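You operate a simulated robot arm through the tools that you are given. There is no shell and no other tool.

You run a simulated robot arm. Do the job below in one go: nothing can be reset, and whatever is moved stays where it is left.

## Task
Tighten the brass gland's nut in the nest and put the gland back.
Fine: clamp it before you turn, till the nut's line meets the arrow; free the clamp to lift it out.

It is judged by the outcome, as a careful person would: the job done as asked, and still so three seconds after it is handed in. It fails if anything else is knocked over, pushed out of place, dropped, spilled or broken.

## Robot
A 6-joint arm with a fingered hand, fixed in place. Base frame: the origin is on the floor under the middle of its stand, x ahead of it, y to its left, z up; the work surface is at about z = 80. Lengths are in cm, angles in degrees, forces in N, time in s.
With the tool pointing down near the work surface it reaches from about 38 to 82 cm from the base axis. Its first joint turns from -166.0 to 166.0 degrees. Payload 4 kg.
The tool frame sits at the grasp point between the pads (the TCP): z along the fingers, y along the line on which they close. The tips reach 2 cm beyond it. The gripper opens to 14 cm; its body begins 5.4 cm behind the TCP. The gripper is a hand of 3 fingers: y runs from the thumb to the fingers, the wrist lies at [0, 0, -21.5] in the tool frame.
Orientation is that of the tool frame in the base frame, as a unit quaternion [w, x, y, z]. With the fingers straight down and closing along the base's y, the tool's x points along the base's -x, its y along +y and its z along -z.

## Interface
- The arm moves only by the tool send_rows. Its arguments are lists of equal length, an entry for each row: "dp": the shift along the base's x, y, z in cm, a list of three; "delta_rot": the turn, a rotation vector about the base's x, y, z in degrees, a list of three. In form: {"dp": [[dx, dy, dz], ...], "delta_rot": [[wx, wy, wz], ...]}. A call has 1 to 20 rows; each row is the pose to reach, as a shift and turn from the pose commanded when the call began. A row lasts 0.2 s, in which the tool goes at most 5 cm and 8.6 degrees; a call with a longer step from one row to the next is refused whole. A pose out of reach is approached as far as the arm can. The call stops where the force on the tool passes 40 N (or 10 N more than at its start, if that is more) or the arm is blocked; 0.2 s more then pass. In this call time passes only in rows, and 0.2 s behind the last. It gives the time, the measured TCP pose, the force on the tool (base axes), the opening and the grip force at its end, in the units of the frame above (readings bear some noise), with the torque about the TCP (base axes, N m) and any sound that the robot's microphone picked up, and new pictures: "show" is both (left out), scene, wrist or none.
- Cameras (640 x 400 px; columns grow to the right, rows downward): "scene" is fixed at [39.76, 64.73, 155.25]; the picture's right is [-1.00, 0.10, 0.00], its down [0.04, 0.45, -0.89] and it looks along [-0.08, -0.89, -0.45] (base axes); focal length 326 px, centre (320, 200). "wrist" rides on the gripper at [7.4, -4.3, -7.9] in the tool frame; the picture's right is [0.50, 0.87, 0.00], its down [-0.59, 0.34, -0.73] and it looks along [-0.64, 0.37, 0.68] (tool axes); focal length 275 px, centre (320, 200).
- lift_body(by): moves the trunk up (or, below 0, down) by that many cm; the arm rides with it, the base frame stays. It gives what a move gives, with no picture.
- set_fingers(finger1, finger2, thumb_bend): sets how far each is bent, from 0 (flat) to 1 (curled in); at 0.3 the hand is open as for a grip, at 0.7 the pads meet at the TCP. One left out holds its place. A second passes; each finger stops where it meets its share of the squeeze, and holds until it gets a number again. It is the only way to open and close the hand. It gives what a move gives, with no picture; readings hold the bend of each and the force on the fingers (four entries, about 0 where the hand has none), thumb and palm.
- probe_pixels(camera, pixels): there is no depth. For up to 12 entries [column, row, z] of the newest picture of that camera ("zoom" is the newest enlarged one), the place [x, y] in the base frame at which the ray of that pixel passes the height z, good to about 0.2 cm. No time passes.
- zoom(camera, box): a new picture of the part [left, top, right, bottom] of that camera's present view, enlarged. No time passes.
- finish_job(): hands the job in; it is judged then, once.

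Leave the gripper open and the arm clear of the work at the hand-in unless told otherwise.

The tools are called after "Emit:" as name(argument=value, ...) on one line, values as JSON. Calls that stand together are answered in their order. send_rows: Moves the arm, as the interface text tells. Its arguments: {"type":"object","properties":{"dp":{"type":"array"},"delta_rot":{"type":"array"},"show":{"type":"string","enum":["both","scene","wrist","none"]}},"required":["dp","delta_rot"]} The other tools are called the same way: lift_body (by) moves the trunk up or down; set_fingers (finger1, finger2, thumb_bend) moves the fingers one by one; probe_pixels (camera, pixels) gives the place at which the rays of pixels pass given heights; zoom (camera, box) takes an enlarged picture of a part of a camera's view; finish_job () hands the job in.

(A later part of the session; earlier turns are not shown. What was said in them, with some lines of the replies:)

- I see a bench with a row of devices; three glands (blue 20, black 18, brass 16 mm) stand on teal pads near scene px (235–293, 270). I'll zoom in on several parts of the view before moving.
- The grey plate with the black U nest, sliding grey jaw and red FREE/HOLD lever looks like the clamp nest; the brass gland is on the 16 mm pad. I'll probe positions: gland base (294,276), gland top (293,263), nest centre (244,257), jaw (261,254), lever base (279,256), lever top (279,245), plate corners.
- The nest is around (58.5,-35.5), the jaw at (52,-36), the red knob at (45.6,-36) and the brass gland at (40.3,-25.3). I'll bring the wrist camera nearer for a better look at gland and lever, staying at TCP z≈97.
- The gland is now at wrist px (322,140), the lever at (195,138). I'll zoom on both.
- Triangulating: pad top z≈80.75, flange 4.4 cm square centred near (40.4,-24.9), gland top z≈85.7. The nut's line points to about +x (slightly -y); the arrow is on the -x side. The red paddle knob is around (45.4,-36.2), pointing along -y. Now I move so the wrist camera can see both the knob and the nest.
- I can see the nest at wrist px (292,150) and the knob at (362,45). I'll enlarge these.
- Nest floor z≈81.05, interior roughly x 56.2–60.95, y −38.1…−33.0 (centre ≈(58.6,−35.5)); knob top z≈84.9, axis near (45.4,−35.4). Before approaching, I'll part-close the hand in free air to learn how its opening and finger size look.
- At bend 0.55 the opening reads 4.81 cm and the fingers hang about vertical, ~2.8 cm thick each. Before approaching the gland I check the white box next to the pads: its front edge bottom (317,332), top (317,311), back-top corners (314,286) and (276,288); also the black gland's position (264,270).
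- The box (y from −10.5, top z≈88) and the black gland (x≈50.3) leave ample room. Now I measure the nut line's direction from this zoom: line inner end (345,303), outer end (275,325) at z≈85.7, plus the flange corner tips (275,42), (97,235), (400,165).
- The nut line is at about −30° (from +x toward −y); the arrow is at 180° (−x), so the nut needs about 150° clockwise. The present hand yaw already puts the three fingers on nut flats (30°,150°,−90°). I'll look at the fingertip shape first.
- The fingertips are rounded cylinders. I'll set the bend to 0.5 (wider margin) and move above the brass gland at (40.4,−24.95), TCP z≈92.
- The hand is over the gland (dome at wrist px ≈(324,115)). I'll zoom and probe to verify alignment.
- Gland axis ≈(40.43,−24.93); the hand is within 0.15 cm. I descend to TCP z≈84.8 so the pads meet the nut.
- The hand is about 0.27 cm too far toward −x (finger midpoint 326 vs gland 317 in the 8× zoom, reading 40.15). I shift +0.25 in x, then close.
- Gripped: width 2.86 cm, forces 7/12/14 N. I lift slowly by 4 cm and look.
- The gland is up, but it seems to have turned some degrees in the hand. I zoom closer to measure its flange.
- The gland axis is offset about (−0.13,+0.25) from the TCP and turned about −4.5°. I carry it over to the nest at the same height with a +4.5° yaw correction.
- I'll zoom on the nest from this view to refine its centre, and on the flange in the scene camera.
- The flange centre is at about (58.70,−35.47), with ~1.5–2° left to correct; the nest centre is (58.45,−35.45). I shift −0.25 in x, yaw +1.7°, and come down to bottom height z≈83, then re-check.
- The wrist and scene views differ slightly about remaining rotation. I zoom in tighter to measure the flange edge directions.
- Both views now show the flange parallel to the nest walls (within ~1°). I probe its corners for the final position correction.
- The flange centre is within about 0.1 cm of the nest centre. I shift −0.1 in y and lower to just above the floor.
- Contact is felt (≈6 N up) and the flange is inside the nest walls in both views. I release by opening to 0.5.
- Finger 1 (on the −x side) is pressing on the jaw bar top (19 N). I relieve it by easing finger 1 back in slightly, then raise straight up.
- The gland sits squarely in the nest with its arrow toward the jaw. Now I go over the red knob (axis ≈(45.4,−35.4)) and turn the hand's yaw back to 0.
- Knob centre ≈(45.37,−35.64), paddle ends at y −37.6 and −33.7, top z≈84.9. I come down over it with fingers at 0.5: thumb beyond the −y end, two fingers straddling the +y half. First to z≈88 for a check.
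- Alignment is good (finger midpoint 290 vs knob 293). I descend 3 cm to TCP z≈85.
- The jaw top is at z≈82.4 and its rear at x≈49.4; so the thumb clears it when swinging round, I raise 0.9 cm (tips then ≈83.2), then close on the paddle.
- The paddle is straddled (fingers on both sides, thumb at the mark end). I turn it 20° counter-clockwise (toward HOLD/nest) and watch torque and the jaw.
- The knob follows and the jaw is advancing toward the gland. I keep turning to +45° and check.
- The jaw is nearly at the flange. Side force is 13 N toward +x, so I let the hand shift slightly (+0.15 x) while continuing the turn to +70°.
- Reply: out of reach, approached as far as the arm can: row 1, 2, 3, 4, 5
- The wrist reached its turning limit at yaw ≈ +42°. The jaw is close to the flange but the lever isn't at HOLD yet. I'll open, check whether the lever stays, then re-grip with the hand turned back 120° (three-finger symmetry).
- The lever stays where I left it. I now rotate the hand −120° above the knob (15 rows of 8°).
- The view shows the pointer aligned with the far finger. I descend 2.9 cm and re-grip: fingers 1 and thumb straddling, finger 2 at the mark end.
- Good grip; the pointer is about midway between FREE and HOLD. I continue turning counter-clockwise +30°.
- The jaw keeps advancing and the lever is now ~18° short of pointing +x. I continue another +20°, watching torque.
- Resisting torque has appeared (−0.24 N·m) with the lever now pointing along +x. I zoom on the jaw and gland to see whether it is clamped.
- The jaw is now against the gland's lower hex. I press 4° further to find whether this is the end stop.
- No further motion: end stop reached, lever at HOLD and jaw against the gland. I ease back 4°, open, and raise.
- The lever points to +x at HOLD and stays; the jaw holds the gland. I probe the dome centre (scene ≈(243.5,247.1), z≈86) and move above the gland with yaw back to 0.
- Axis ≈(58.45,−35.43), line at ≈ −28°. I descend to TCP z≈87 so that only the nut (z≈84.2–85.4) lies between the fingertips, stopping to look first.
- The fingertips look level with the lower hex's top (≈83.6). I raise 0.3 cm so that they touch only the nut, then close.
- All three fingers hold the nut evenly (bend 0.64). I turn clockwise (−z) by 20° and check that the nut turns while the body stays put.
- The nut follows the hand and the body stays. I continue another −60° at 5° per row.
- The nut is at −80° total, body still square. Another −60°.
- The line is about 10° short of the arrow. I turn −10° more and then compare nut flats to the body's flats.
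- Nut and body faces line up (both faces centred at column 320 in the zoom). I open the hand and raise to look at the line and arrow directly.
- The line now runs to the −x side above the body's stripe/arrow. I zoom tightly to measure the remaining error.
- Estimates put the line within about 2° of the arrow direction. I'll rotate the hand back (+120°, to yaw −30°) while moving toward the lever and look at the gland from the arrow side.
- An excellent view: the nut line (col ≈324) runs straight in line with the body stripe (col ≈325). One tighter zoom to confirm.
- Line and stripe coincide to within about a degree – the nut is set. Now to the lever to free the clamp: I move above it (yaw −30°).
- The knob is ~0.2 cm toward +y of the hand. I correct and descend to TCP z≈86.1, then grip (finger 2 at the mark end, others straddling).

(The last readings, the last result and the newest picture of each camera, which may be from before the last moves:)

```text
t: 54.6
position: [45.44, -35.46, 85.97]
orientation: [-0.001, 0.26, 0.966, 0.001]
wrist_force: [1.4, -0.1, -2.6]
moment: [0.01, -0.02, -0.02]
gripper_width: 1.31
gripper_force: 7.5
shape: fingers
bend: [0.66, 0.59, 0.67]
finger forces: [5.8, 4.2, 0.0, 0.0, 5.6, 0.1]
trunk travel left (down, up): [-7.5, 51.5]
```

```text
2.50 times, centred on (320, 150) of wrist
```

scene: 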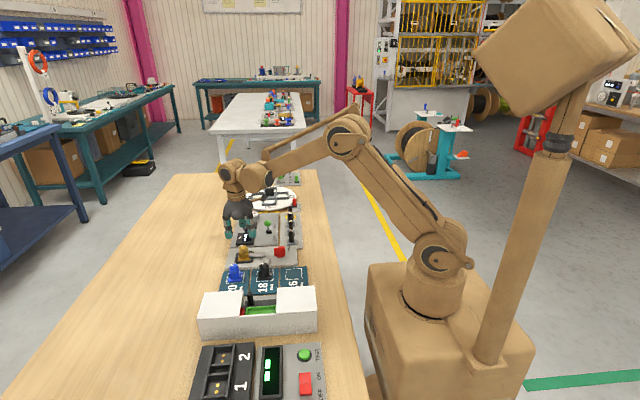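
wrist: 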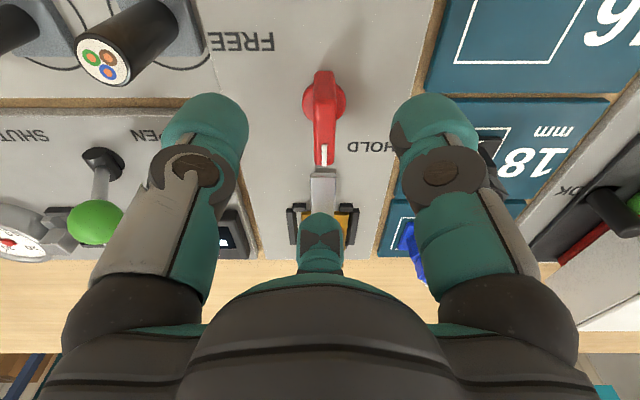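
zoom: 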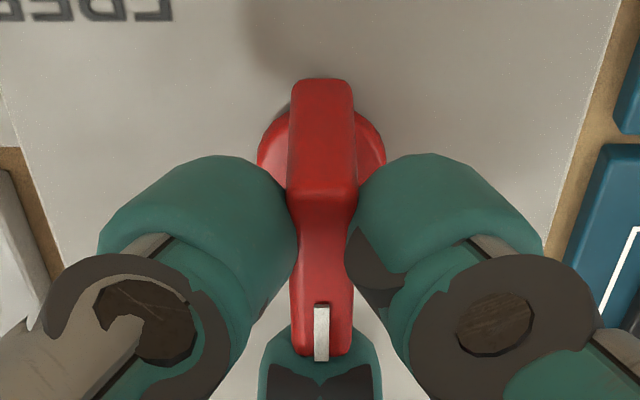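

Good grip. I turn the lever clockwise (−z) toward FREE by 50° in 5° rows and check.

Emit:
send_rows(dp=[[0, 0, 0], [0, 0, 0], [0, 0, 0], [0, 0, 0], [0, 0, 0], [0, 0, 0], [0, 0, 0], [0, 0, 0], [0, 0, 0], [0, 0, 0]], delta_rot=[[0, 0, -5], [0, 0, -10], [0, 0, -15], [0, 0, -20], [0, 0, -25], [0, 0, -30], [0, 0, -35], [0, 0, -40], [0, 0, -45], [0, 0, -50]], show="wrist")

Emit:
zoom(camera="scene", box=[234, 225, 306, 270])

```text
t: 56.8
position: [45.5, -35.47, 86.14]
orientation: [0.0, 0.643, 0.766, 0.001]
wrist_force: [1.8, -1.7, -5.0]
moment: [-0.07, -0.1, 0.01]
gripper_width: 1.3
gripper_force: 8.1
shape: fingers
bend: [0.66, 0.59, 0.67]
finger forces: [5.7, 4.4, 0.1, 0.1, 5.9, 0.0]
trunk travel left (down, up): [-7.5, 51.5]
```

wrist: 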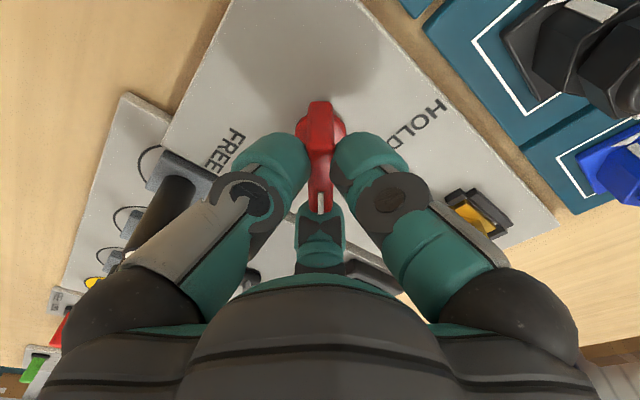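

```text
8.89 times, centred on (270, 248) of scene
```

zoom: 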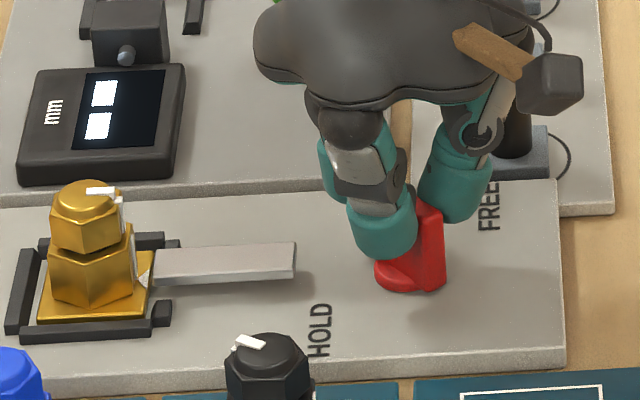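

The jaw is retracting. I turn another −40° to reach FREE.

Emit:
send_rows(dp=[[0, 0, 0], [0, 0, 0], [0, 0, 0], [0, 0, 0], [0, 0, 0], [0, 0, 0], [0, 0, 0], [0, 0, 0]], delta_rot=[[0, 0, -5], [0, 0, -10], [0, 0, -15], [0, 0, -20], [0, 0, -25], [0, 0, -30], [0, 0, -35], [0, 0, -40]], show="wrist")

Emit:
zoom(camera="scene", box=[234, 225, 306, 270])

```text
t: 58.6
position: [45.41, -35.43, 85.98]
orientation: [-0.001, 0.867, 0.499, 0.0]
wrist_force: [-0.8, -1.7, -4.5]
moment: [-0.08, 0.0, 0.03]
gripper_width: 1.32
gripper_force: 8.0
shape: fingers
bend: [0.66, 0.59, 0.67]
finger forces: [5.5, 3.9, 0.0, 0.1, 6.0, 0.0]
trunk travel left (down, up): [-7.5, 51.5]
```

wrist: 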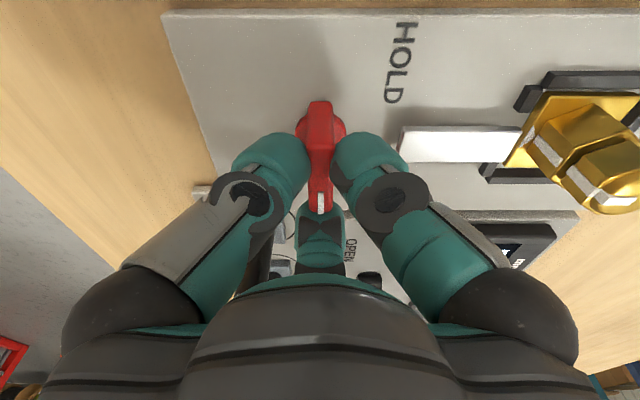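

```text
8.89 times, centred on (270, 248) of scene
```

zoom: 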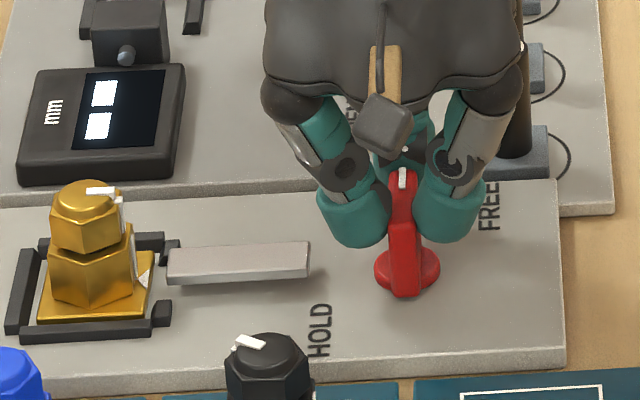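

The jaw is nearly back to its original place (tip scene col 252.9). I press 4° more to reach the FREE stop.

Emit:
send_rows(dp=[[0, 0, 0], [0, 0, 0]], delta_rot=[[0, 0, -2], [0, 0, -4]], show="none")

Emit:
zoom(camera="scene", box=[234, 225, 306, 270])

```text
t: 59.2
position: [45.47, -35.5, 86.04]
orientation: [0.0, 0.883, 0.468, 0.0]
wrist_force: [-3.4, -2.2, -3.5]
moment: [-0.09, -0.01, 0.12]
gripper_width: 1.31
gripper_force: 9.1
shape: fingers
bend: [0.66, 0.59, 0.67]
finger forces: [4.0, 4.1, 0.0, 0.0, 9.3, 0.1]
trunk travel left (down, up): [-7.5, 51.5]
```

```text
8.89 times, centred on (270, 248) of scene
```

zoom: 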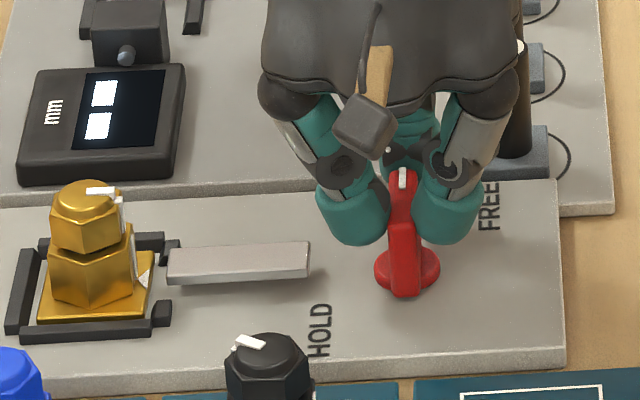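

Stop reached (torque 0.12, no motion): lever at FREE. I ease back 3°, open, and raise.

Emit:
send_rows(dp=[[0, 0, 0]], delta_rot=[[0, 0, 3]], show="none")

Emit:
set_fingers(finger1=0.5, finger2=0.5, thumb_bend=0.5)

Emit:
send_rows(dp=[[0, 0, 1.5], [0, 0, 4], [0, 0, 8]], delta_rot=[[0, 0, 0], [0, 0, 0], [0, 0, 0]], show="scene")

Emit:
zoom(camera="scene", box=[234, 225, 306, 270])

```text
t: 59.6
position: [45.43, -35.52, 86.12]
orientation: [0.0, 0.871, 0.492, 0.001]
wrist_force: [-2.0, -2.3, -4.7]
moment: [-0.07, 0.0, -0.04]
gripper_width: 1.34
gripper_force: 7.9
shape: fingers
bend: [0.66, 0.59, 0.67]
finger forces: [5.6, 4.1, 0.0, 0.0, 6.6, 0.0]
trunk travel left (down, up): [-7.5, 51.5]
```

```text
t: 60.6
position: [45.46, -35.46, 86.13]
orientation: [0.0, 0.871, 0.492, 0.0]
wrist_force: [0.0, 0.4, -0.4]
moment: [-0.01, 0.0, -0.02]
gripper_width: 6.35
gripper_force: 0.1
shape: fingers
bend: [0.5, 0.5, 0.5]
finger forces: [0.0, 0.0, 0.1, 0.1, 0.0, 0.0]
trunk travel left (down, up): [-7.5, 51.5]
```

```text
t: 61.4
position: [45.24, -35.47, 94.13]
orientation: [-0.001, 0.87, 0.493, 0.001]
wrist_force: [0.1, -0.2, 0.2]
moment: [0.04, 0.02, 0.03]
gripper_width: 6.33
gripper_force: 0.0
shape: fingers
bend: [0.5, 0.5, 0.5]
finger forces: [0.1, 0.0, 0.0, 0.0, 0.0, 0.0]
trunk travel left (down, up): [-7.5, 51.5]
```

scene: 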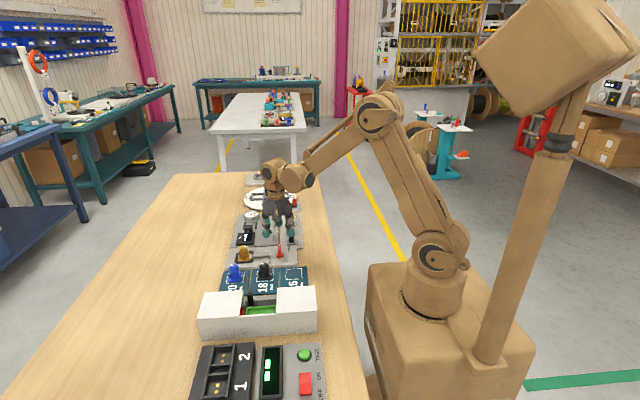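

```text
8.89 times, centred on (270, 248) of scene
```

zoom: 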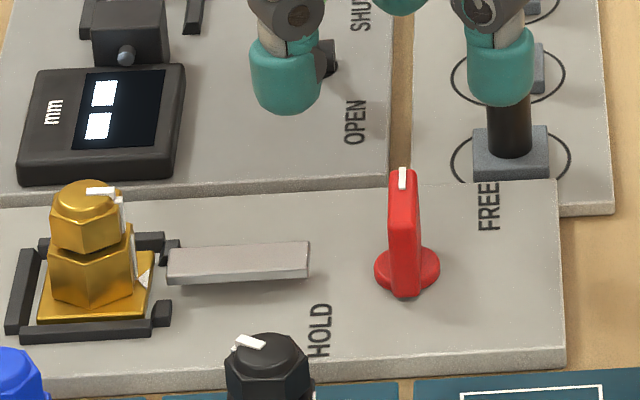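

The clamp is free. To lift the gland I grip with yaw −30° (fingers at 0°, ±120°, matching the now aligned flats of nut and body, and away from the jaw). I move above the gland.

Emit:
send_rows(dp=[[0.6, 0, 0.3], [1.7, 0, 0.3], [2.8, 0, 0.3], [4, 0, 0.3], [5.1, 0, 0.3], [6.2, 0, 0.3], [7.4, 0, 0.3], [8.6, 0, 0.3], [9.8, 0, 0.3], [11, 0, 0.3], [12.2, 0, 0.3], [13.1, 0.05, 0.3]], delta_rot=[[0, 0, 7.5], [0, 0, 15], [0, 0, 22.5], [0, 0, 30], [0, 0, 37.5], [0, 0, 45], [0, 0, 52.5], [0, 0, 60], [0, 0, 67.5], [0, 0, 75], [0, 0, 83], [0, 0, 90.9]], show="wrist")

Emit:
zoom(camera="scene", box=[226, 236, 270, 264])

Emit:
zoom(camera="wrist", box=[260, 30, 380, 130])

```text
t: 64.0
position: [58.48, -35.35, 94.43]
orientation: [0.0, 0.259, 0.966, 0.001]
wrist_force: [-0.3, 0.4, 0.2]
moment: [0.0, 0.03, 0.01]
gripper_width: 6.34
gripper_force: 0.0
shape: fingers
bend: [0.5, 0.5, 0.5]
finger forces: [0.1, 0.0, 0.0, 0.1, 0.1, 0.0]
trunk travel left (down, up): [-7.5, 51.5]
```

wrist: 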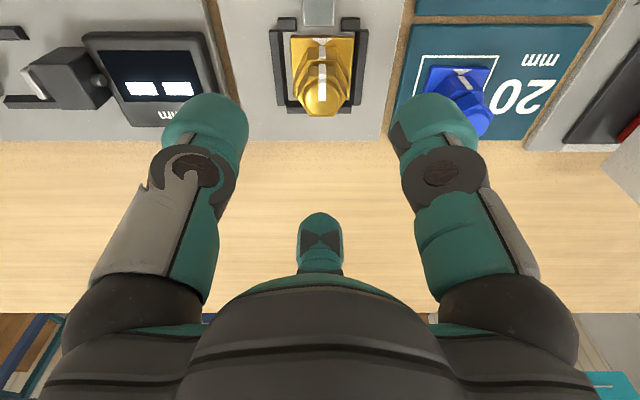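

```text
14.29 times, centred on (248, 250) of scene
```

zoom: 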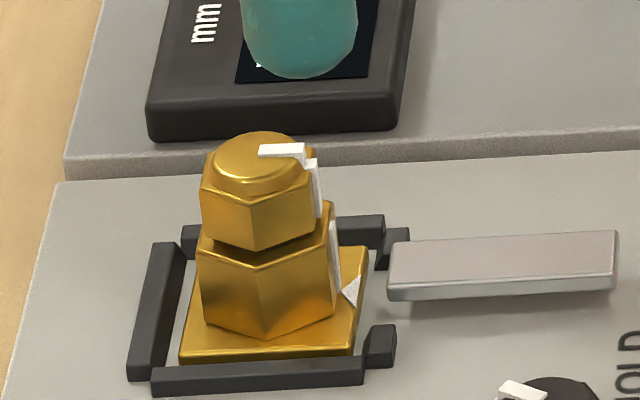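

```text
4.00 times, centred on (320, 80) of wrist
```

zoom: 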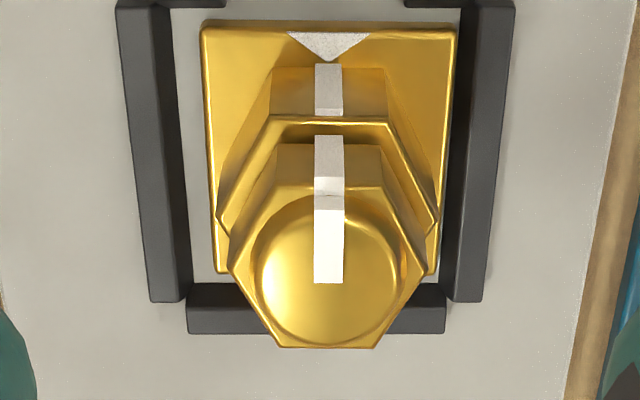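

The nut line, body stripe and arrow tip are all in line (col ≈329). I probe the dome centre to align for the lift.

Emit:
probe_pixels(camera="zoom", pixels=[[330, 271, 86.0], [330, 271, 86.0], [330, 271, 86.0], [203, 22, 81.5], [460, 26, 81.5], [203, 22, 81.5], [460, 26, 81.5]])

Emit:
probe_pixels(camera="scene", pixels=[[243.9, 247.2, 86.0], [243.9, 247.2, 86.0], [238.2, 261, 81.05], [250.5, 260.5, 81.05]])

```text
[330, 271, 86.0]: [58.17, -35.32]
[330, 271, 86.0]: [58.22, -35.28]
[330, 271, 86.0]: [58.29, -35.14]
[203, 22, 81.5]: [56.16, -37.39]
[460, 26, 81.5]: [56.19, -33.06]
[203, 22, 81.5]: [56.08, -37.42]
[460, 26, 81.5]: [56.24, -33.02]
```

```text
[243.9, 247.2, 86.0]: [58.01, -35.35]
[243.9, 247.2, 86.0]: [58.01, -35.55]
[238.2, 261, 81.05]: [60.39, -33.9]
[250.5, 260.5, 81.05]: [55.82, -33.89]
```

Gland axis ≈(58.22,−35.25). I descend to TCP z≈85.7 (tips ≈82.2, above flange) and check before closing.

Emit:
send_rows(dp=[[-0.12, 0.05, -2.5], [-0.25, 0.1, -5], [-0.25, 0.1, -7], [-0.25, 0.1, -8.75]], delta_rot=[[0, 0, 0], [0, 0, 0], [0, 0, 0], [0, 0, 0]], show="wrist")

Emit:
zoom(camera="scene", box=[222, 232, 274, 268])

Emit:
zoom(camera="wrist", box=[220, 90, 420, 250])

```text
t: 65.0
position: [58.26, -35.28, 85.72]
orientation: [-0.001, 0.26, 0.966, 0.001]
wrist_force: [-0.3, 0.0, 0.1]
moment: [0.05, 0.01, 0.01]
gripper_width: 6.33
gripper_force: 0.1
shape: fingers
bend: [0.5, 0.5, 0.5]
finger forces: [0.1, 0.1, 0.0, 0.1, 0.0, 0.0]
trunk travel left (down, up): [-7.5, 51.5]
```

wrist: 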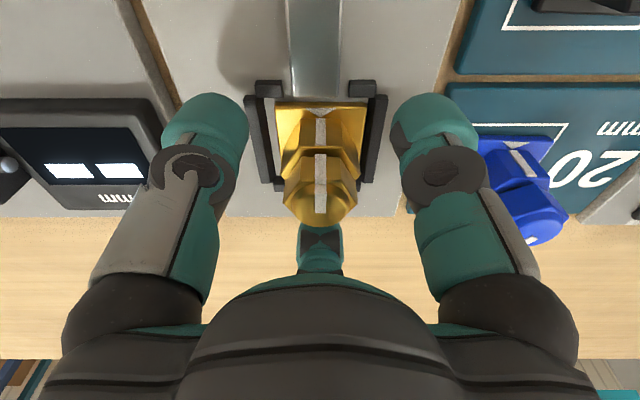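

```text
11.11 times, centred on (248, 250) of scene
```

zoom: 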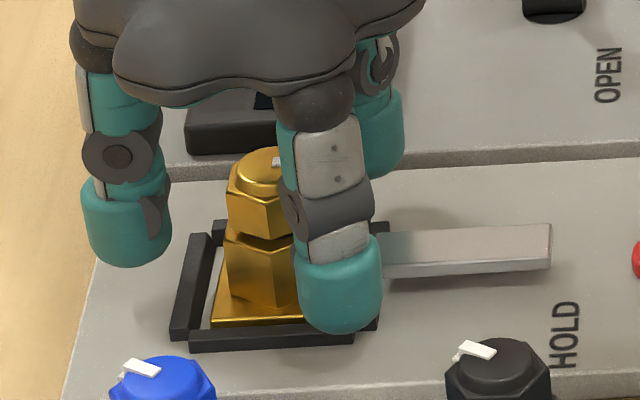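

```text
2.50 times, centred on (320, 170) of wrist
```

zoom: 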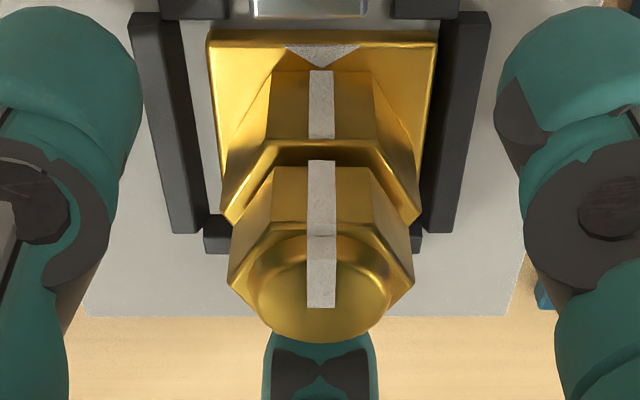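

Well centred. I close the hand.

Emit:
set_fingers(finger1=0.7, finger2=0.7, thumb_bend=0.7)

Emit:
zoom(camera="scene", box=[222, 232, 274, 268])

Emit:
zoom(camera="wrist", box=[220, 90, 420, 250])

```text
t: 66.0
position: [58.29, -35.22, 85.78]
orientation: [0.0, 0.26, 0.966, 0.001]
wrist_force: [-0.7, 0.3, 0.4]
moment: [-0.01, 0.0, 0.01]
gripper_width: 2.57
gripper_force: 16.8
shape: fingers
bend: [0.62, 0.62, 0.63]
finger forces: [9.3, 9.5, 0.1, 0.0, 13.8, 0.0]
trunk travel left (down, up): [-7.5, 51.5]
```

```text
11.11 times, centred on (248, 250) of scene
```

zoom: 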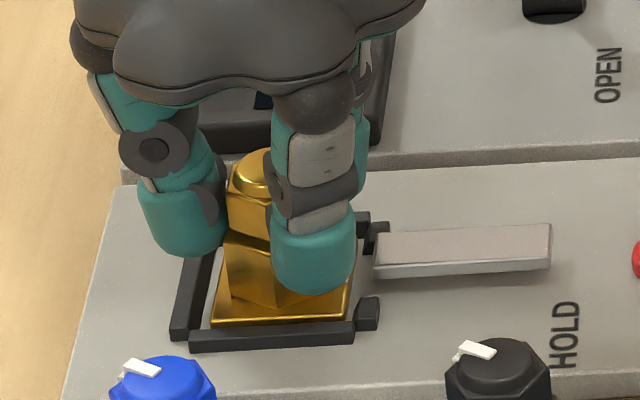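

```text
2.50 times, centred on (320, 170) of wrist
```

zoom: 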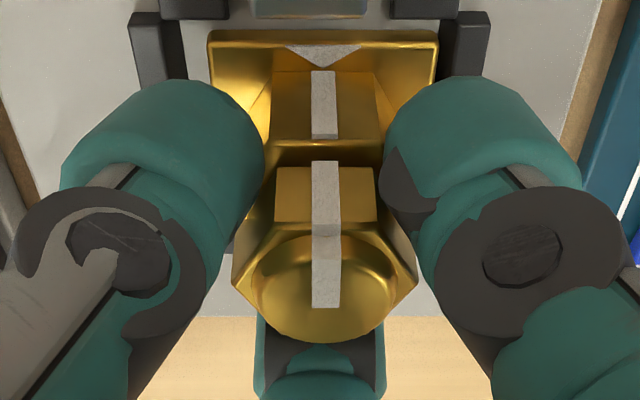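

Even grip (9/9/14 N), line and arrow still aligned. I lift straight up, gently at first.

Emit:
send_rows(dp=[[0, 0, 0.3], [0, 0, 0.8], [0, 0, 1.6], [0, 0, 3], [0, 0, 5], [0, 0, 7]], delta_rot=[[0, 0, 0], [0, 0, 0], [0, 0, 0], [0, 0, 0], [0, 0, 0], [0, 0, 0]], show="wrist")

Emit:
zoom(camera="scene", box=[222, 222, 274, 268])

Emit:
zoom(camera="wrist", box=[220, 90, 420, 250])

```text
t: 67.4
position: [58.31, -35.43, 92.66]
orientation: [-0.001, 0.259, 0.966, 0.0]
wrist_force: [0.3, -0.2, -0.9]
moment: [0.0, 0.0, -0.01]
gripper_width: 2.56
gripper_force: 16.0
shape: fingers
bend: [0.62, 0.62, 0.64]
finger forces: [8.9, 8.8, 0.1, 0.1, 14.1, 0.0]
trunk travel left (down, up): [-7.5, 51.5]
```

wrist: 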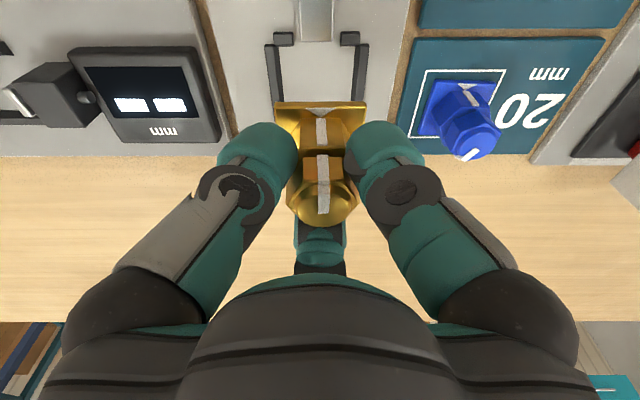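

```text
8.70 times, centred on (248, 245) of scene
```

zoom: 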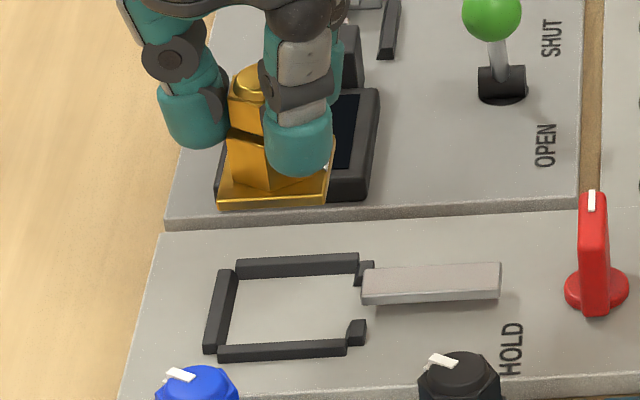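

```text
2.50 times, centred on (320, 170) of wrist
```

zoom: 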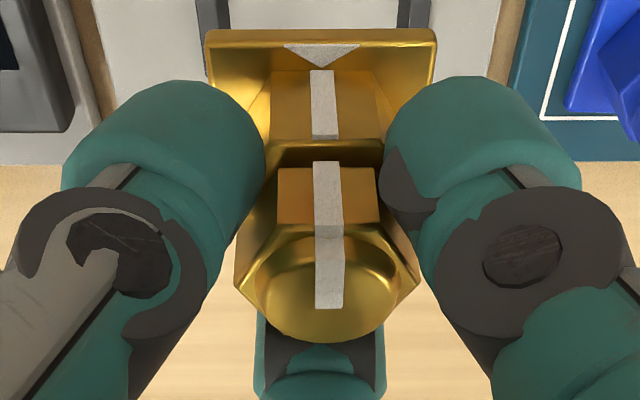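

The gland is out. I check closely that the line still meets the arrow.

Emit:
zoom(camera="wrist", box=[280, 95, 370, 225])

Emit:
zoom(camera="scene", box=[232, 226, 264, 250])

```text
3.08 times, centred on (325, 160) of wrist
```

zoom: 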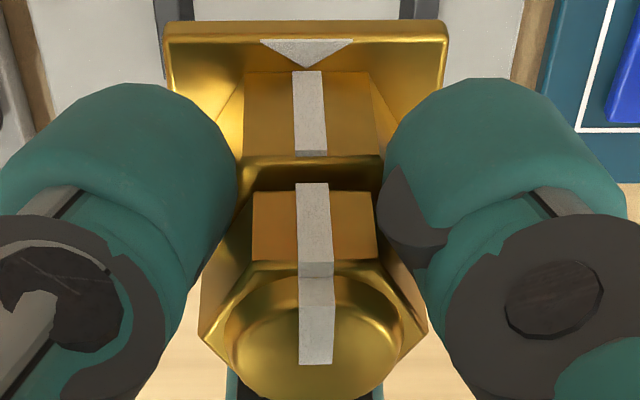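

```text
16.00 times, centred on (248, 238) of scene
```

zoom: 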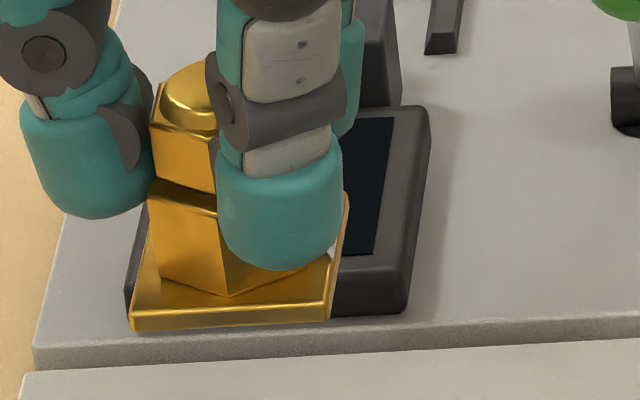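

Line and arrow remain in line (≤2°). The gland is square to the bench. I carry it back over the 16 mm pad (centre ≈(40.4,−24.95)), keeping height and yaw.

Emit:
send_rows(dp=[[-1.3, 0.75, 0.2], [-3.6, 2.1, 0.3], [-6.2, 3.6, 0.3], [-8.9, 5.1, 0.3], [-11.6, 6.7, 0.3], [-14.2, 8.2, 0.3], [-16.5, 9.5, 0.3], [-17.9, 10.3, 0.3]], delta_rot=[[0, 0, 0], [0, 0, 0], [0, 0, 0], [0, 0, 0], [0, 0, 0], [0, 0, 0], [0, 0, 0], [0, 0, 0]])

Emit:
zoom(camera="scene", box=[264, 234, 324, 284])

Emit:
zoom(camera="wrist", box=[220, 50, 420, 210])

```text
t: 69.2
position: [40.5, -24.9, 92.95]
orientation: [-0.001, 0.26, 0.966, 0.001]
wrist_force: [0.3, -0.2, -0.5]
moment: [0.04, -0.03, 0.03]
gripper_width: 2.58
gripper_force: 16.2
shape: fingers
bend: [0.62, 0.62, 0.64]
finger forces: [8.7, 8.9, 0.0, 0.0, 14.1, 0.0]
trunk travel left (down, up): [-7.5, 51.5]
```

scene: 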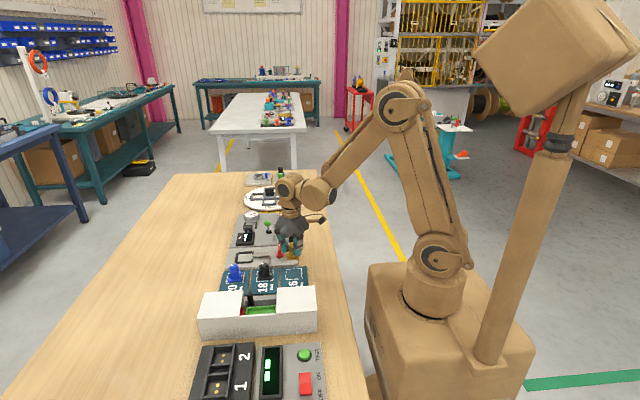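
wrist: 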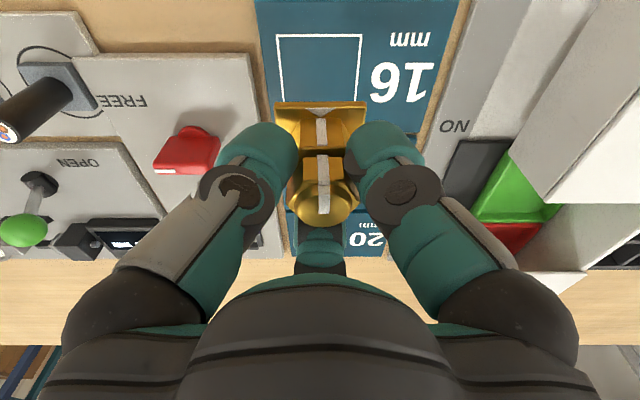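

```text
8.00 times, centred on (294, 259) of scene
```

zoom: 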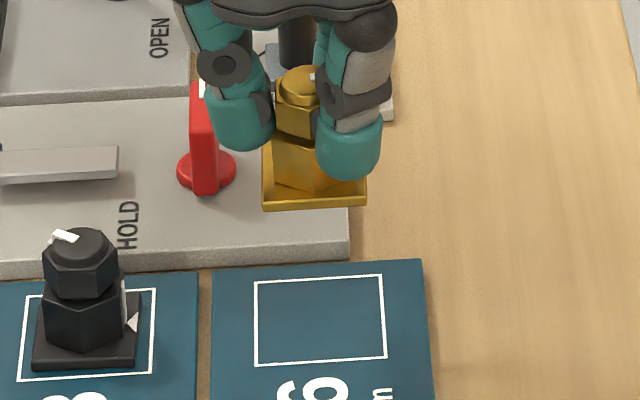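

```text
2.50 times, centred on (320, 130) of wrist
```

zoom: 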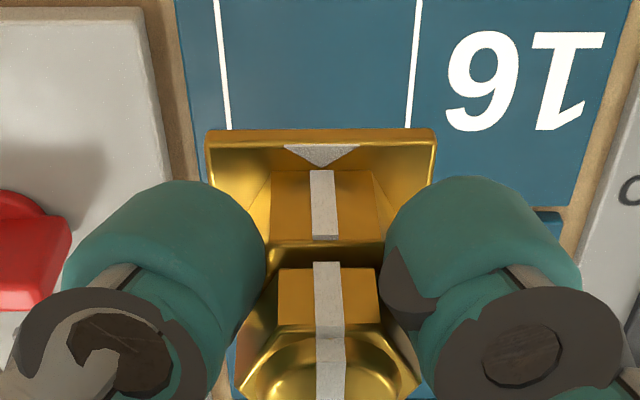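

Emit:
probe_pixels(camera="scene", pixels=[[286.9, 260.25, 88.2], [299.9, 259.5, 88.2], [286.9, 260.25, 88.2], [299.9, 259.5, 88.2], [285.6, 279.75, 80.75], [302.4, 278.6, 80.75], [285.8, 269.4, 80.75], [301.7, 268.4, 80.75]])

Emit:
zoom(camera="wrist", box=[260, 20, 380, 120])

```text
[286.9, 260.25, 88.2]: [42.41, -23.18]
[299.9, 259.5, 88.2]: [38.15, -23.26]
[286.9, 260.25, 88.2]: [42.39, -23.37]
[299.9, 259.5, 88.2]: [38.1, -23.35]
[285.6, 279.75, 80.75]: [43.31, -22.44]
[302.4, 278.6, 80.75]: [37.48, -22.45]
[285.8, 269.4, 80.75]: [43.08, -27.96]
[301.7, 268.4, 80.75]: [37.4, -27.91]
```

```text
4.00 times, centred on (320, 70) of wrist
```

zoom: 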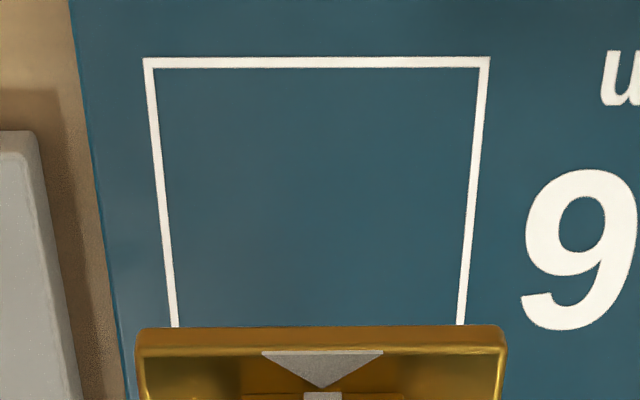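

Emit:
probe_pixels(camera="zoom", pixels=[[137, 328, 88.2], [507, 327, 88.2], [137, 328, 88.6], [507, 327, 88.6], [147, 60, 80.75], [489, 60, 80.75], [147, 60, 80.75], [489, 60, 80.75], [175, 320, 80.75], [461, 320, 80.75]])

Emit:
zoom(camera="scene", box=[278, 238, 310, 266])

```text
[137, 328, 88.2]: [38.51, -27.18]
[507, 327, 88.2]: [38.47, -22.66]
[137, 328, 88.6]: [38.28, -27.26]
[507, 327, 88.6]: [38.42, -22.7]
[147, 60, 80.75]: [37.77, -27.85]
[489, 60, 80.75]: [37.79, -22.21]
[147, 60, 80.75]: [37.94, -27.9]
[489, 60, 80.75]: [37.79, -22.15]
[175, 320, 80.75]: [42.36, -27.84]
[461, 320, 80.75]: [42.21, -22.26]
```

```text
14.29 times, centred on (294, 252) of scene
```

zoom: 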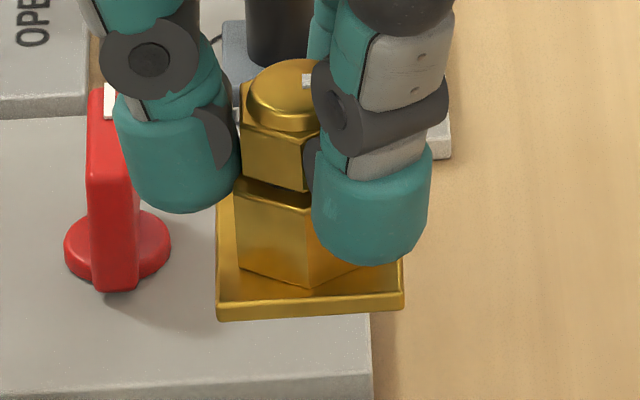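

The flange is centred over the white square within ~0.1 cm and parallel to it. I lower most of the way (−6.8), with a −0.08 y trim.

Emit:
send_rows(dp=[[0.03, -0.08, -1.5], [0.03, -0.08, -3.2], [0.03, -0.08, -4.8], [0.03, -0.08, -6], [0.03, -0.08, -6.8]], delta_rot=[[0, 0, 0], [0, 0, 0], [0, 0, 0], [0, 0, 0], [0, 0, 0]], show="wrist")

Emit:
zoom(camera="scene", box=[274, 244, 314, 286])

Emit:
zoom(camera="wrist", box=[260, 50, 380, 150])

```text
t: 70.4
position: [40.49, -24.97, 86.07]
orientation: [-0.001, 0.26, 0.966, 0.0]
wrist_force: [0.3, -0.4, -0.1]
moment: [0.01, -0.04, -0.01]
gripper_width: 2.58
gripper_force: 16.5
shape: fingers
bend: [0.62, 0.62, 0.64]
finger forces: [8.9, 8.9, 0.0, 0.1, 14.0, 0.0]
trunk travel left (down, up): [-7.5, 51.5]
```

wrist: 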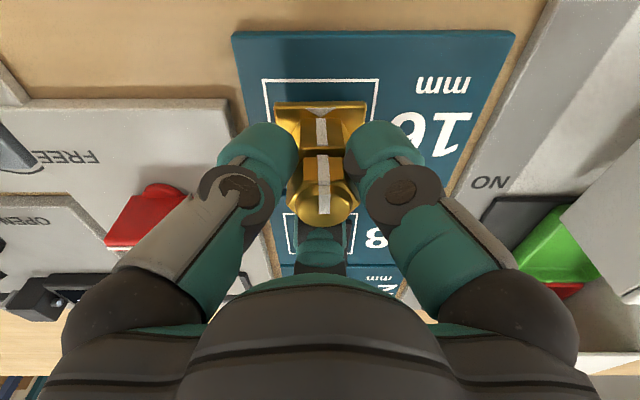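

```text
9.52 times, centred on (294, 265) of scene
```

zoom: 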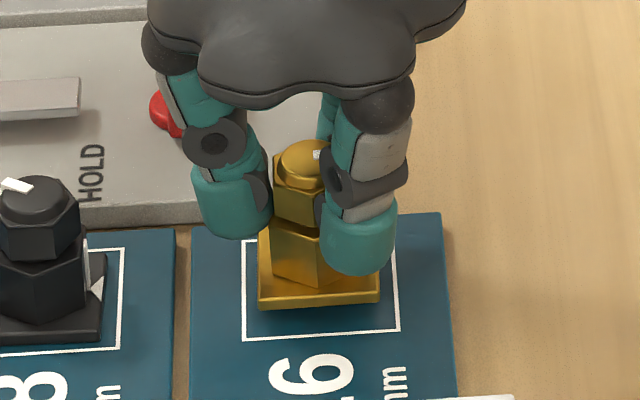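

```text
4.00 times, centred on (320, 100) of wrist
```

zoom: 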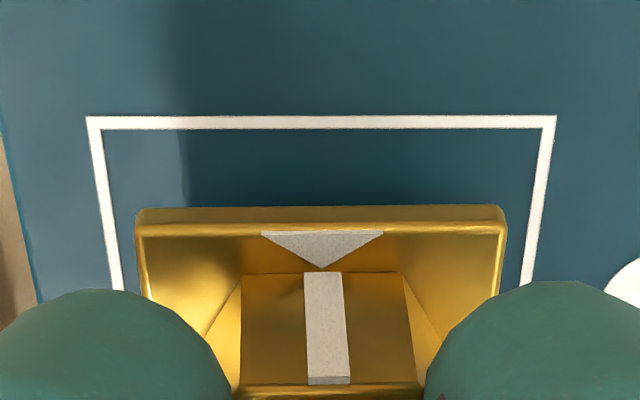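

Centred in the white square, about half a centimetre up, no contact yet. I lower in small steps and watch the force.

Emit:
send_rows(dp=[[0, 0, -0.25], [0, 0, -0.4], [0, 0, -0.5]], delta_rot=[[0, 0, 0], [0, 0, 0], [0, 0, 0]], show="none")

Emit:
zoom(camera="scene", box=[278, 256, 310, 284])

```text
t: 71.2
position: [40.41, -25.25, 85.57]
orientation: [-0.001, 0.26, 0.966, 0.0]
wrist_force: [0.3, 0.5, -0.5]
moment: [-0.01, 0.02, 0.0]
gripper_width: 2.59
gripper_force: 16.0
shape: fingers
bend: [0.62, 0.62, 0.64]
finger forces: [8.9, 8.9, 0.1, 0.0, 14.0, 0.0]
trunk travel left (down, up): [-7.5, 51.5]
```

```text
14.29 times, centred on (294, 270) of scene
```

zoom: 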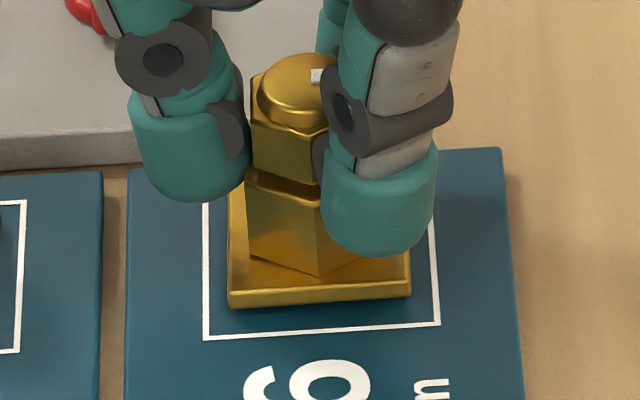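

Emit:
send_rows(dp=[[0, 0.03, -0.1], [0, 0.03, -0.2]], delta_rot=[[0, 0, 0], [0, 0, 0]], show="none")

```text
t: 71.8
position: [40.56, -25.08, 85.54]
orientation: [0.0, 0.259, 0.966, 0.0]
wrist_force: [-0.1, -0.1, -1.8]
moment: [0.01, 0.03, 0.0]
gripper_width: 2.57
gripper_force: 15.6
shape: fingers
bend: [0.62, 0.62, 0.64]
finger forces: [8.8, 8.9, 0.1, 0.1, 14.0, 0.1]
trunk travel left (down, up): [-7.5, 51.5]
```

No contact force yet (z reads 85.5). I step down another 0.15.

Emit:
send_rows(dp=[[0, 0, -0.08], [0, 0, -0.15]], delta_rot=[[0, 0, 0], [0, 0, 0]], show="none")

Emit:
zoom(camera="scene", box=[278, 256, 310, 284])

```text
t: 72.4
position: [40.45, -25.02, 85.31]
orientation: [-0.001, 0.26, 0.966, 0.0]
wrist_force: [-0.2, -0.9, 2.0]
moment: [0.02, -0.03, 0.01]
gripper_width: 2.58
gripper_force: 16.4
shape: fingers
bend: [0.62, 0.62, 0.64]
finger forces: [9.4, 9.7, 0.1, 0.0, 14.3, 0.0]
trunk travel left (down, up): [-7.5, 51.5]
```

```text
14.29 times, centred on (294, 270) of scene
```

zoom: 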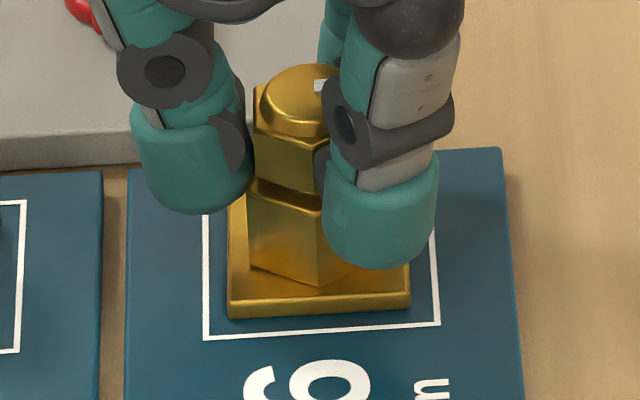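

Light contact (2 N, finger forces shifted). One more 0.06 cm to seat it, then release.

Emit:
send_rows(dp=[[0, 0, -0.06]], delta_rot=[[0, 0, 0]], show="none")

```text
t: 72.8
position: [40.48, -25.19, 85.28]
orientation: [0.0, 0.259, 0.966, 0.001]
wrist_force: [0.0, -1.7, 4.4]
moment: [0.06, -0.02, -0.02]
gripper_width: 2.54
gripper_force: 17.5
shape: fingers
bend: [0.62, 0.62, 0.64]
finger forces: [10.2, 10.5, 0.0, 0.0, 15.0, 0.1]
trunk travel left (down, up): [-7.5, 51.5]
```

Seated (4.4 N). I open gradually: first 0.57, then 0.5.

Emit:
set_fingers(finger1=0.57, finger2=0.57, thumb_bend=0.57)

Emit:
set_fingers(finger1=0.48, finger2=0.48, thumb_bend=0.48)

Emit:
zoom(camera="scene", box=[274, 248, 314, 284])

Emit:
zoom(camera="wrist", box=[220, 60, 420, 240])

```text
t: 73.8
position: [40.34, -25.11, 85.33]
orientation: [-0.001, 0.26, 0.966, 0.0]
wrist_force: [0.4, 0.1, 0.7]
moment: [0.01, -0.02, -0.03]
gripper_width: 4.44
gripper_force: 0.1
shape: fingers
bend: [0.56, 0.56, 0.56]
finger forces: [0.1, 0.1, 0.0, 0.1, 0.0, 0.0]
trunk travel left (down, up): [-7.5, 51.5]
```

```text
t: 74.8
position: [40.49, -25.06, 85.21]
orientation: [-0.001, 0.259, 0.966, 0.0]
wrist_force: [-0.4, 0.9, 0.1]
moment: [0.01, -0.01, -0.01]
gripper_width: 6.96
gripper_force: 0.0
shape: fingers
bend: [0.48, 0.48, 0.48]
finger forces: [0.0, 0.0, 0.0, 0.0, 0.0, 0.0]
trunk travel left (down, up): [-7.5, 51.5]
```

```text
11.11 times, centred on (294, 266) of scene
```

zoom: 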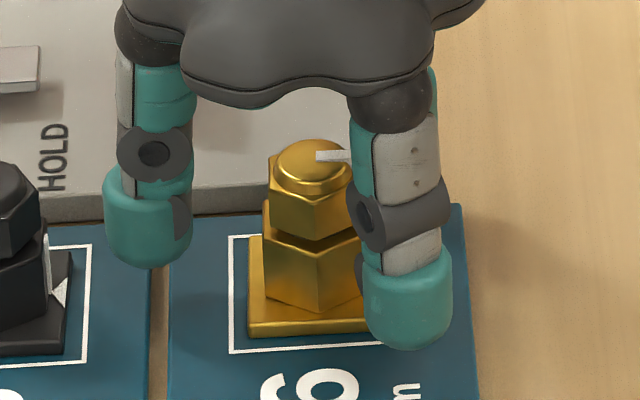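

```text
2.22 times, centred on (320, 150) of wrist
```

zoom: 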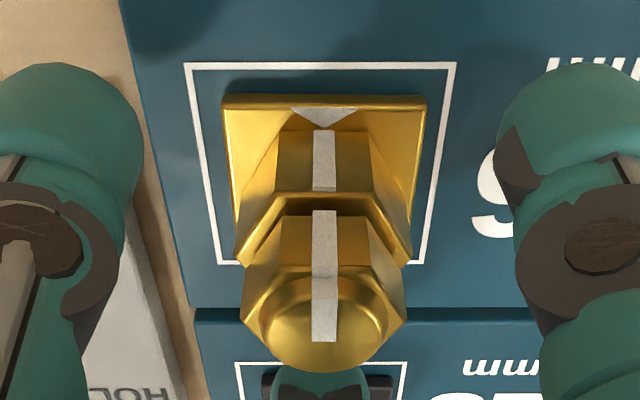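

Released and standing centred in its square with line, stripe and arrow aligned. I raise the hand straight up.

Emit:
send_rows(dp=[[0, 0, 1], [0, 0, 3], [0, 0, 6], [0, 0, 10]], delta_rot=[[0, 0, 0], [0, 0, 0], [0, 0, 0], [0, 0, 0]])

Emit:
zoom(camera="scene", box=[274, 250, 314, 284])

Emit:
zoom(camera="wrist", box=[260, 0, 400, 130])

```text
t: 75.8
position: [40.51, -25.0, 95.27]
orientation: [-0.001, 0.26, 0.966, 0.0]
wrist_force: [0.0, -0.4, -0.3]
moment: [-0.01, -0.02, 0.01]
gripper_width: 6.98
gripper_force: 0.0
shape: fingers
bend: [0.48, 0.48, 0.48]
finger forces: [0.1, 0.0, 0.1, 0.0, 0.0, 0.0]
trunk travel left (down, up): [-7.5, 51.5]
```

scene: 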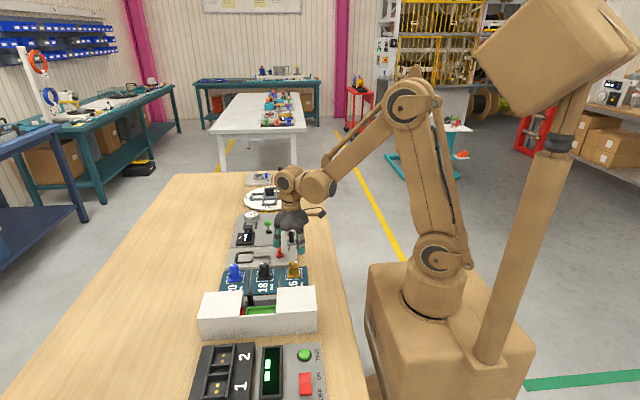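
wrist: 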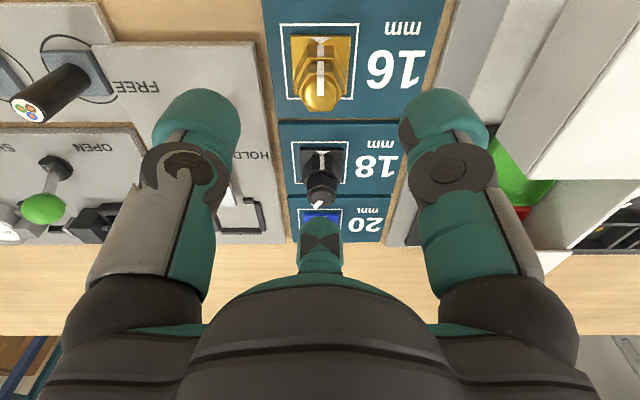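

```text
11.76 times, centred on (294, 267) of scene
```

zoom: 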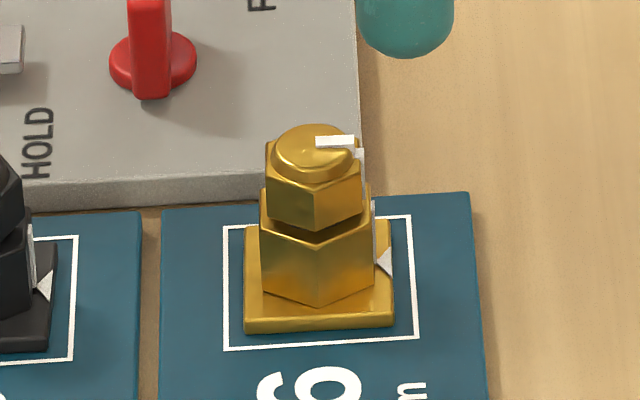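

```text
3.08 times, centred on (330, 65) of wrist
```

zoom: 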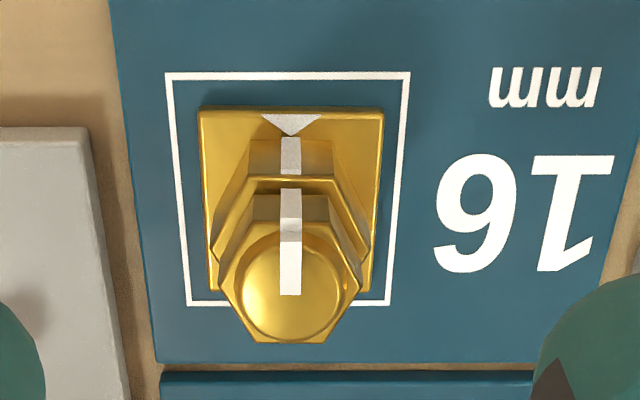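

The gland stands upright in its white square, line meeting arrow. I retreat up toward the start pose, clear of the work, and open the hand.

Emit:
send_rows(dp=[[0, 0, 3], [-1, -0.5, 6.5], [-4, -2, 9], [-7.5, -3.8, 10], [-11, -5.2, 10]], delta_rot=[[0, 0, 5], [0, 0, 12], [0, 0, 18], [0, 0, 24], [0, 0, 30]])

Emit:
set_fingers(finger1=0.3, finger2=0.3, thumb_bend=0.3)

Emit:
zoom(camera="scene", box=[200, 230, 330, 320])

Emit:
zoom(camera="scene", box=[220, 160, 340, 260])

Emit:
zoom(camera="scene", box=[274, 250, 314, 284])

```text
t: 77.0
position: [29.39, -30.27, 105.32]
orientation: [-0.002, 0.0, 1.0, 0.0]
wrist_force: [-0.1, -0.2, 0.4]
moment: [0.0, 0.01, 0.02]
gripper_width: 6.99
gripper_force: 0.0
shape: fingers
bend: [0.48, 0.48, 0.48]
finger forces: [0.1, 0.0, 0.0, 0.0, 0.0, 0.0]
trunk travel left (down, up): [-7.5, 51.5]
```

scene: 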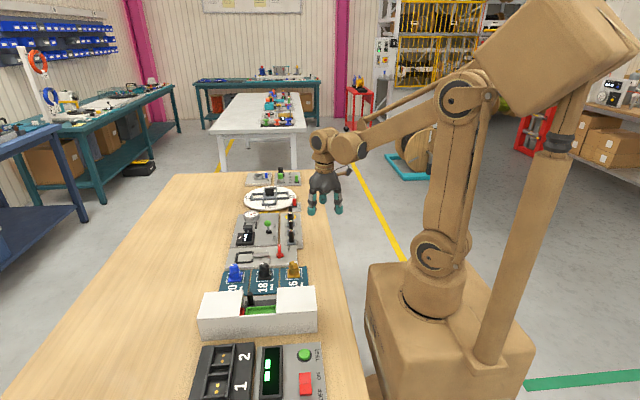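
wrist: 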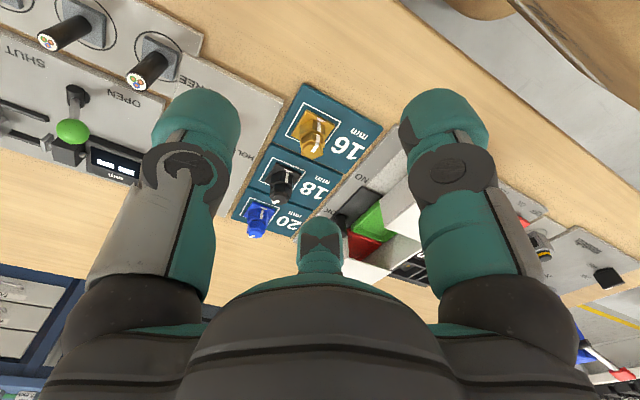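

```text
t: 78.0
position: [29.48, -30.3, 105.37]
orientation: [-0.002, 0.001, 1.0, 0.0]
wrist_force: [-0.3, 0.0, -0.6]
moment: [0.02, 0.01, 0.01]
gripper_width: 12.4
gripper_force: 0.0
shape: fingers
bend: [0.3, 0.3, 0.3]
finger forces: [0.0, 0.0, 0.0, 0.0, 0.1, 0.0]
trunk travel left (down, up): [-7.5, 51.5]
```

```text
4.44 times, centred on (265, 275) of scene
```

zoom: 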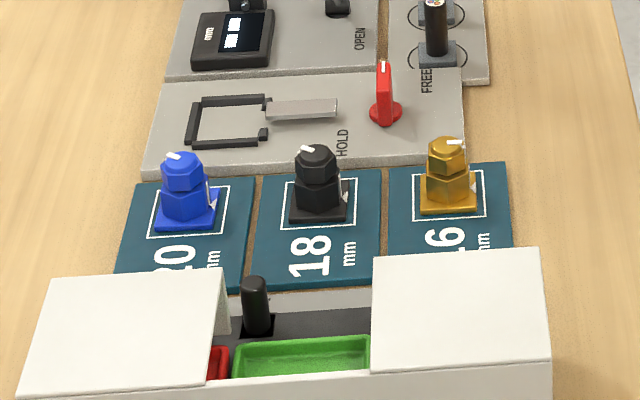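

```text
4.00 times, centred on (280, 210) of scene
```

zoom: 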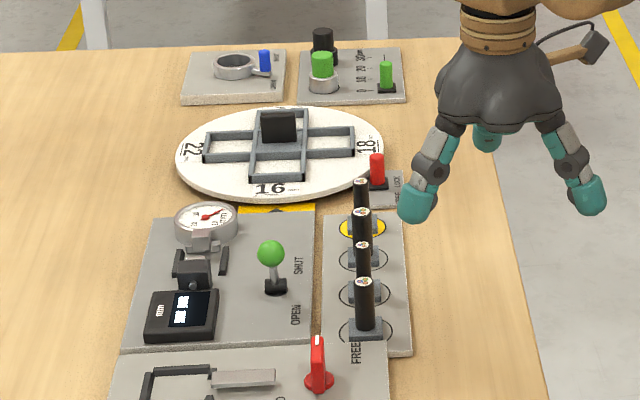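

```text
11.76 times, centred on (294, 267) of scene
```

zoom: 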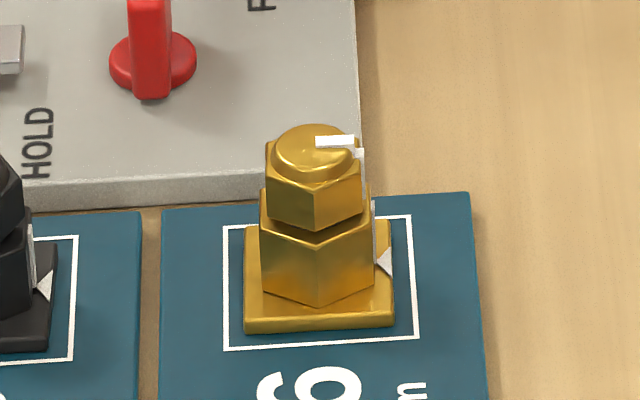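

Everything else matches the starting view: the lever is at FREE, the jaw is back, and the other glands and fixtures haven't moved. The brass gland is upright on its 16 mm pad with the nut's line at the arrow. The hand is open and clear of the work, so I hand the job in.

Emit:
finish_job()

```text
The job is handed in.
```

The brass gland's nut is tightened and the gland is back on its 16 mm pad. I've handed the job in, but no verdict came back.

- **Clamping:** I set the gland in the nest and turned the lever to its HOLD stop before touching the nut. Even at HOLD the jaw left a little play, and the gland shifted about 0.2 cm when I gripped the nut. The body did not turn with the nut.
- **Tightening:** I turned the nut about 150° clockwise until its line met the arrow. Close-up views put it within about 2°, both after lifting and once back on the pad.
- **Freeing:** I turned the lever back to its FREE stop, and the jaw drew back to where it started. Only then did I lift the gland out.
- **Putting back:** The gland stands upright inside its white square, about 0.1 cm off centre.

While I was setting the gland in the nest, one finger pressed on top of the jaw at about 19 N. I backed it off, and the jaw worked normally afterwards. The other glands and fixtures look unmoved, and the hand is open and clear of the work.
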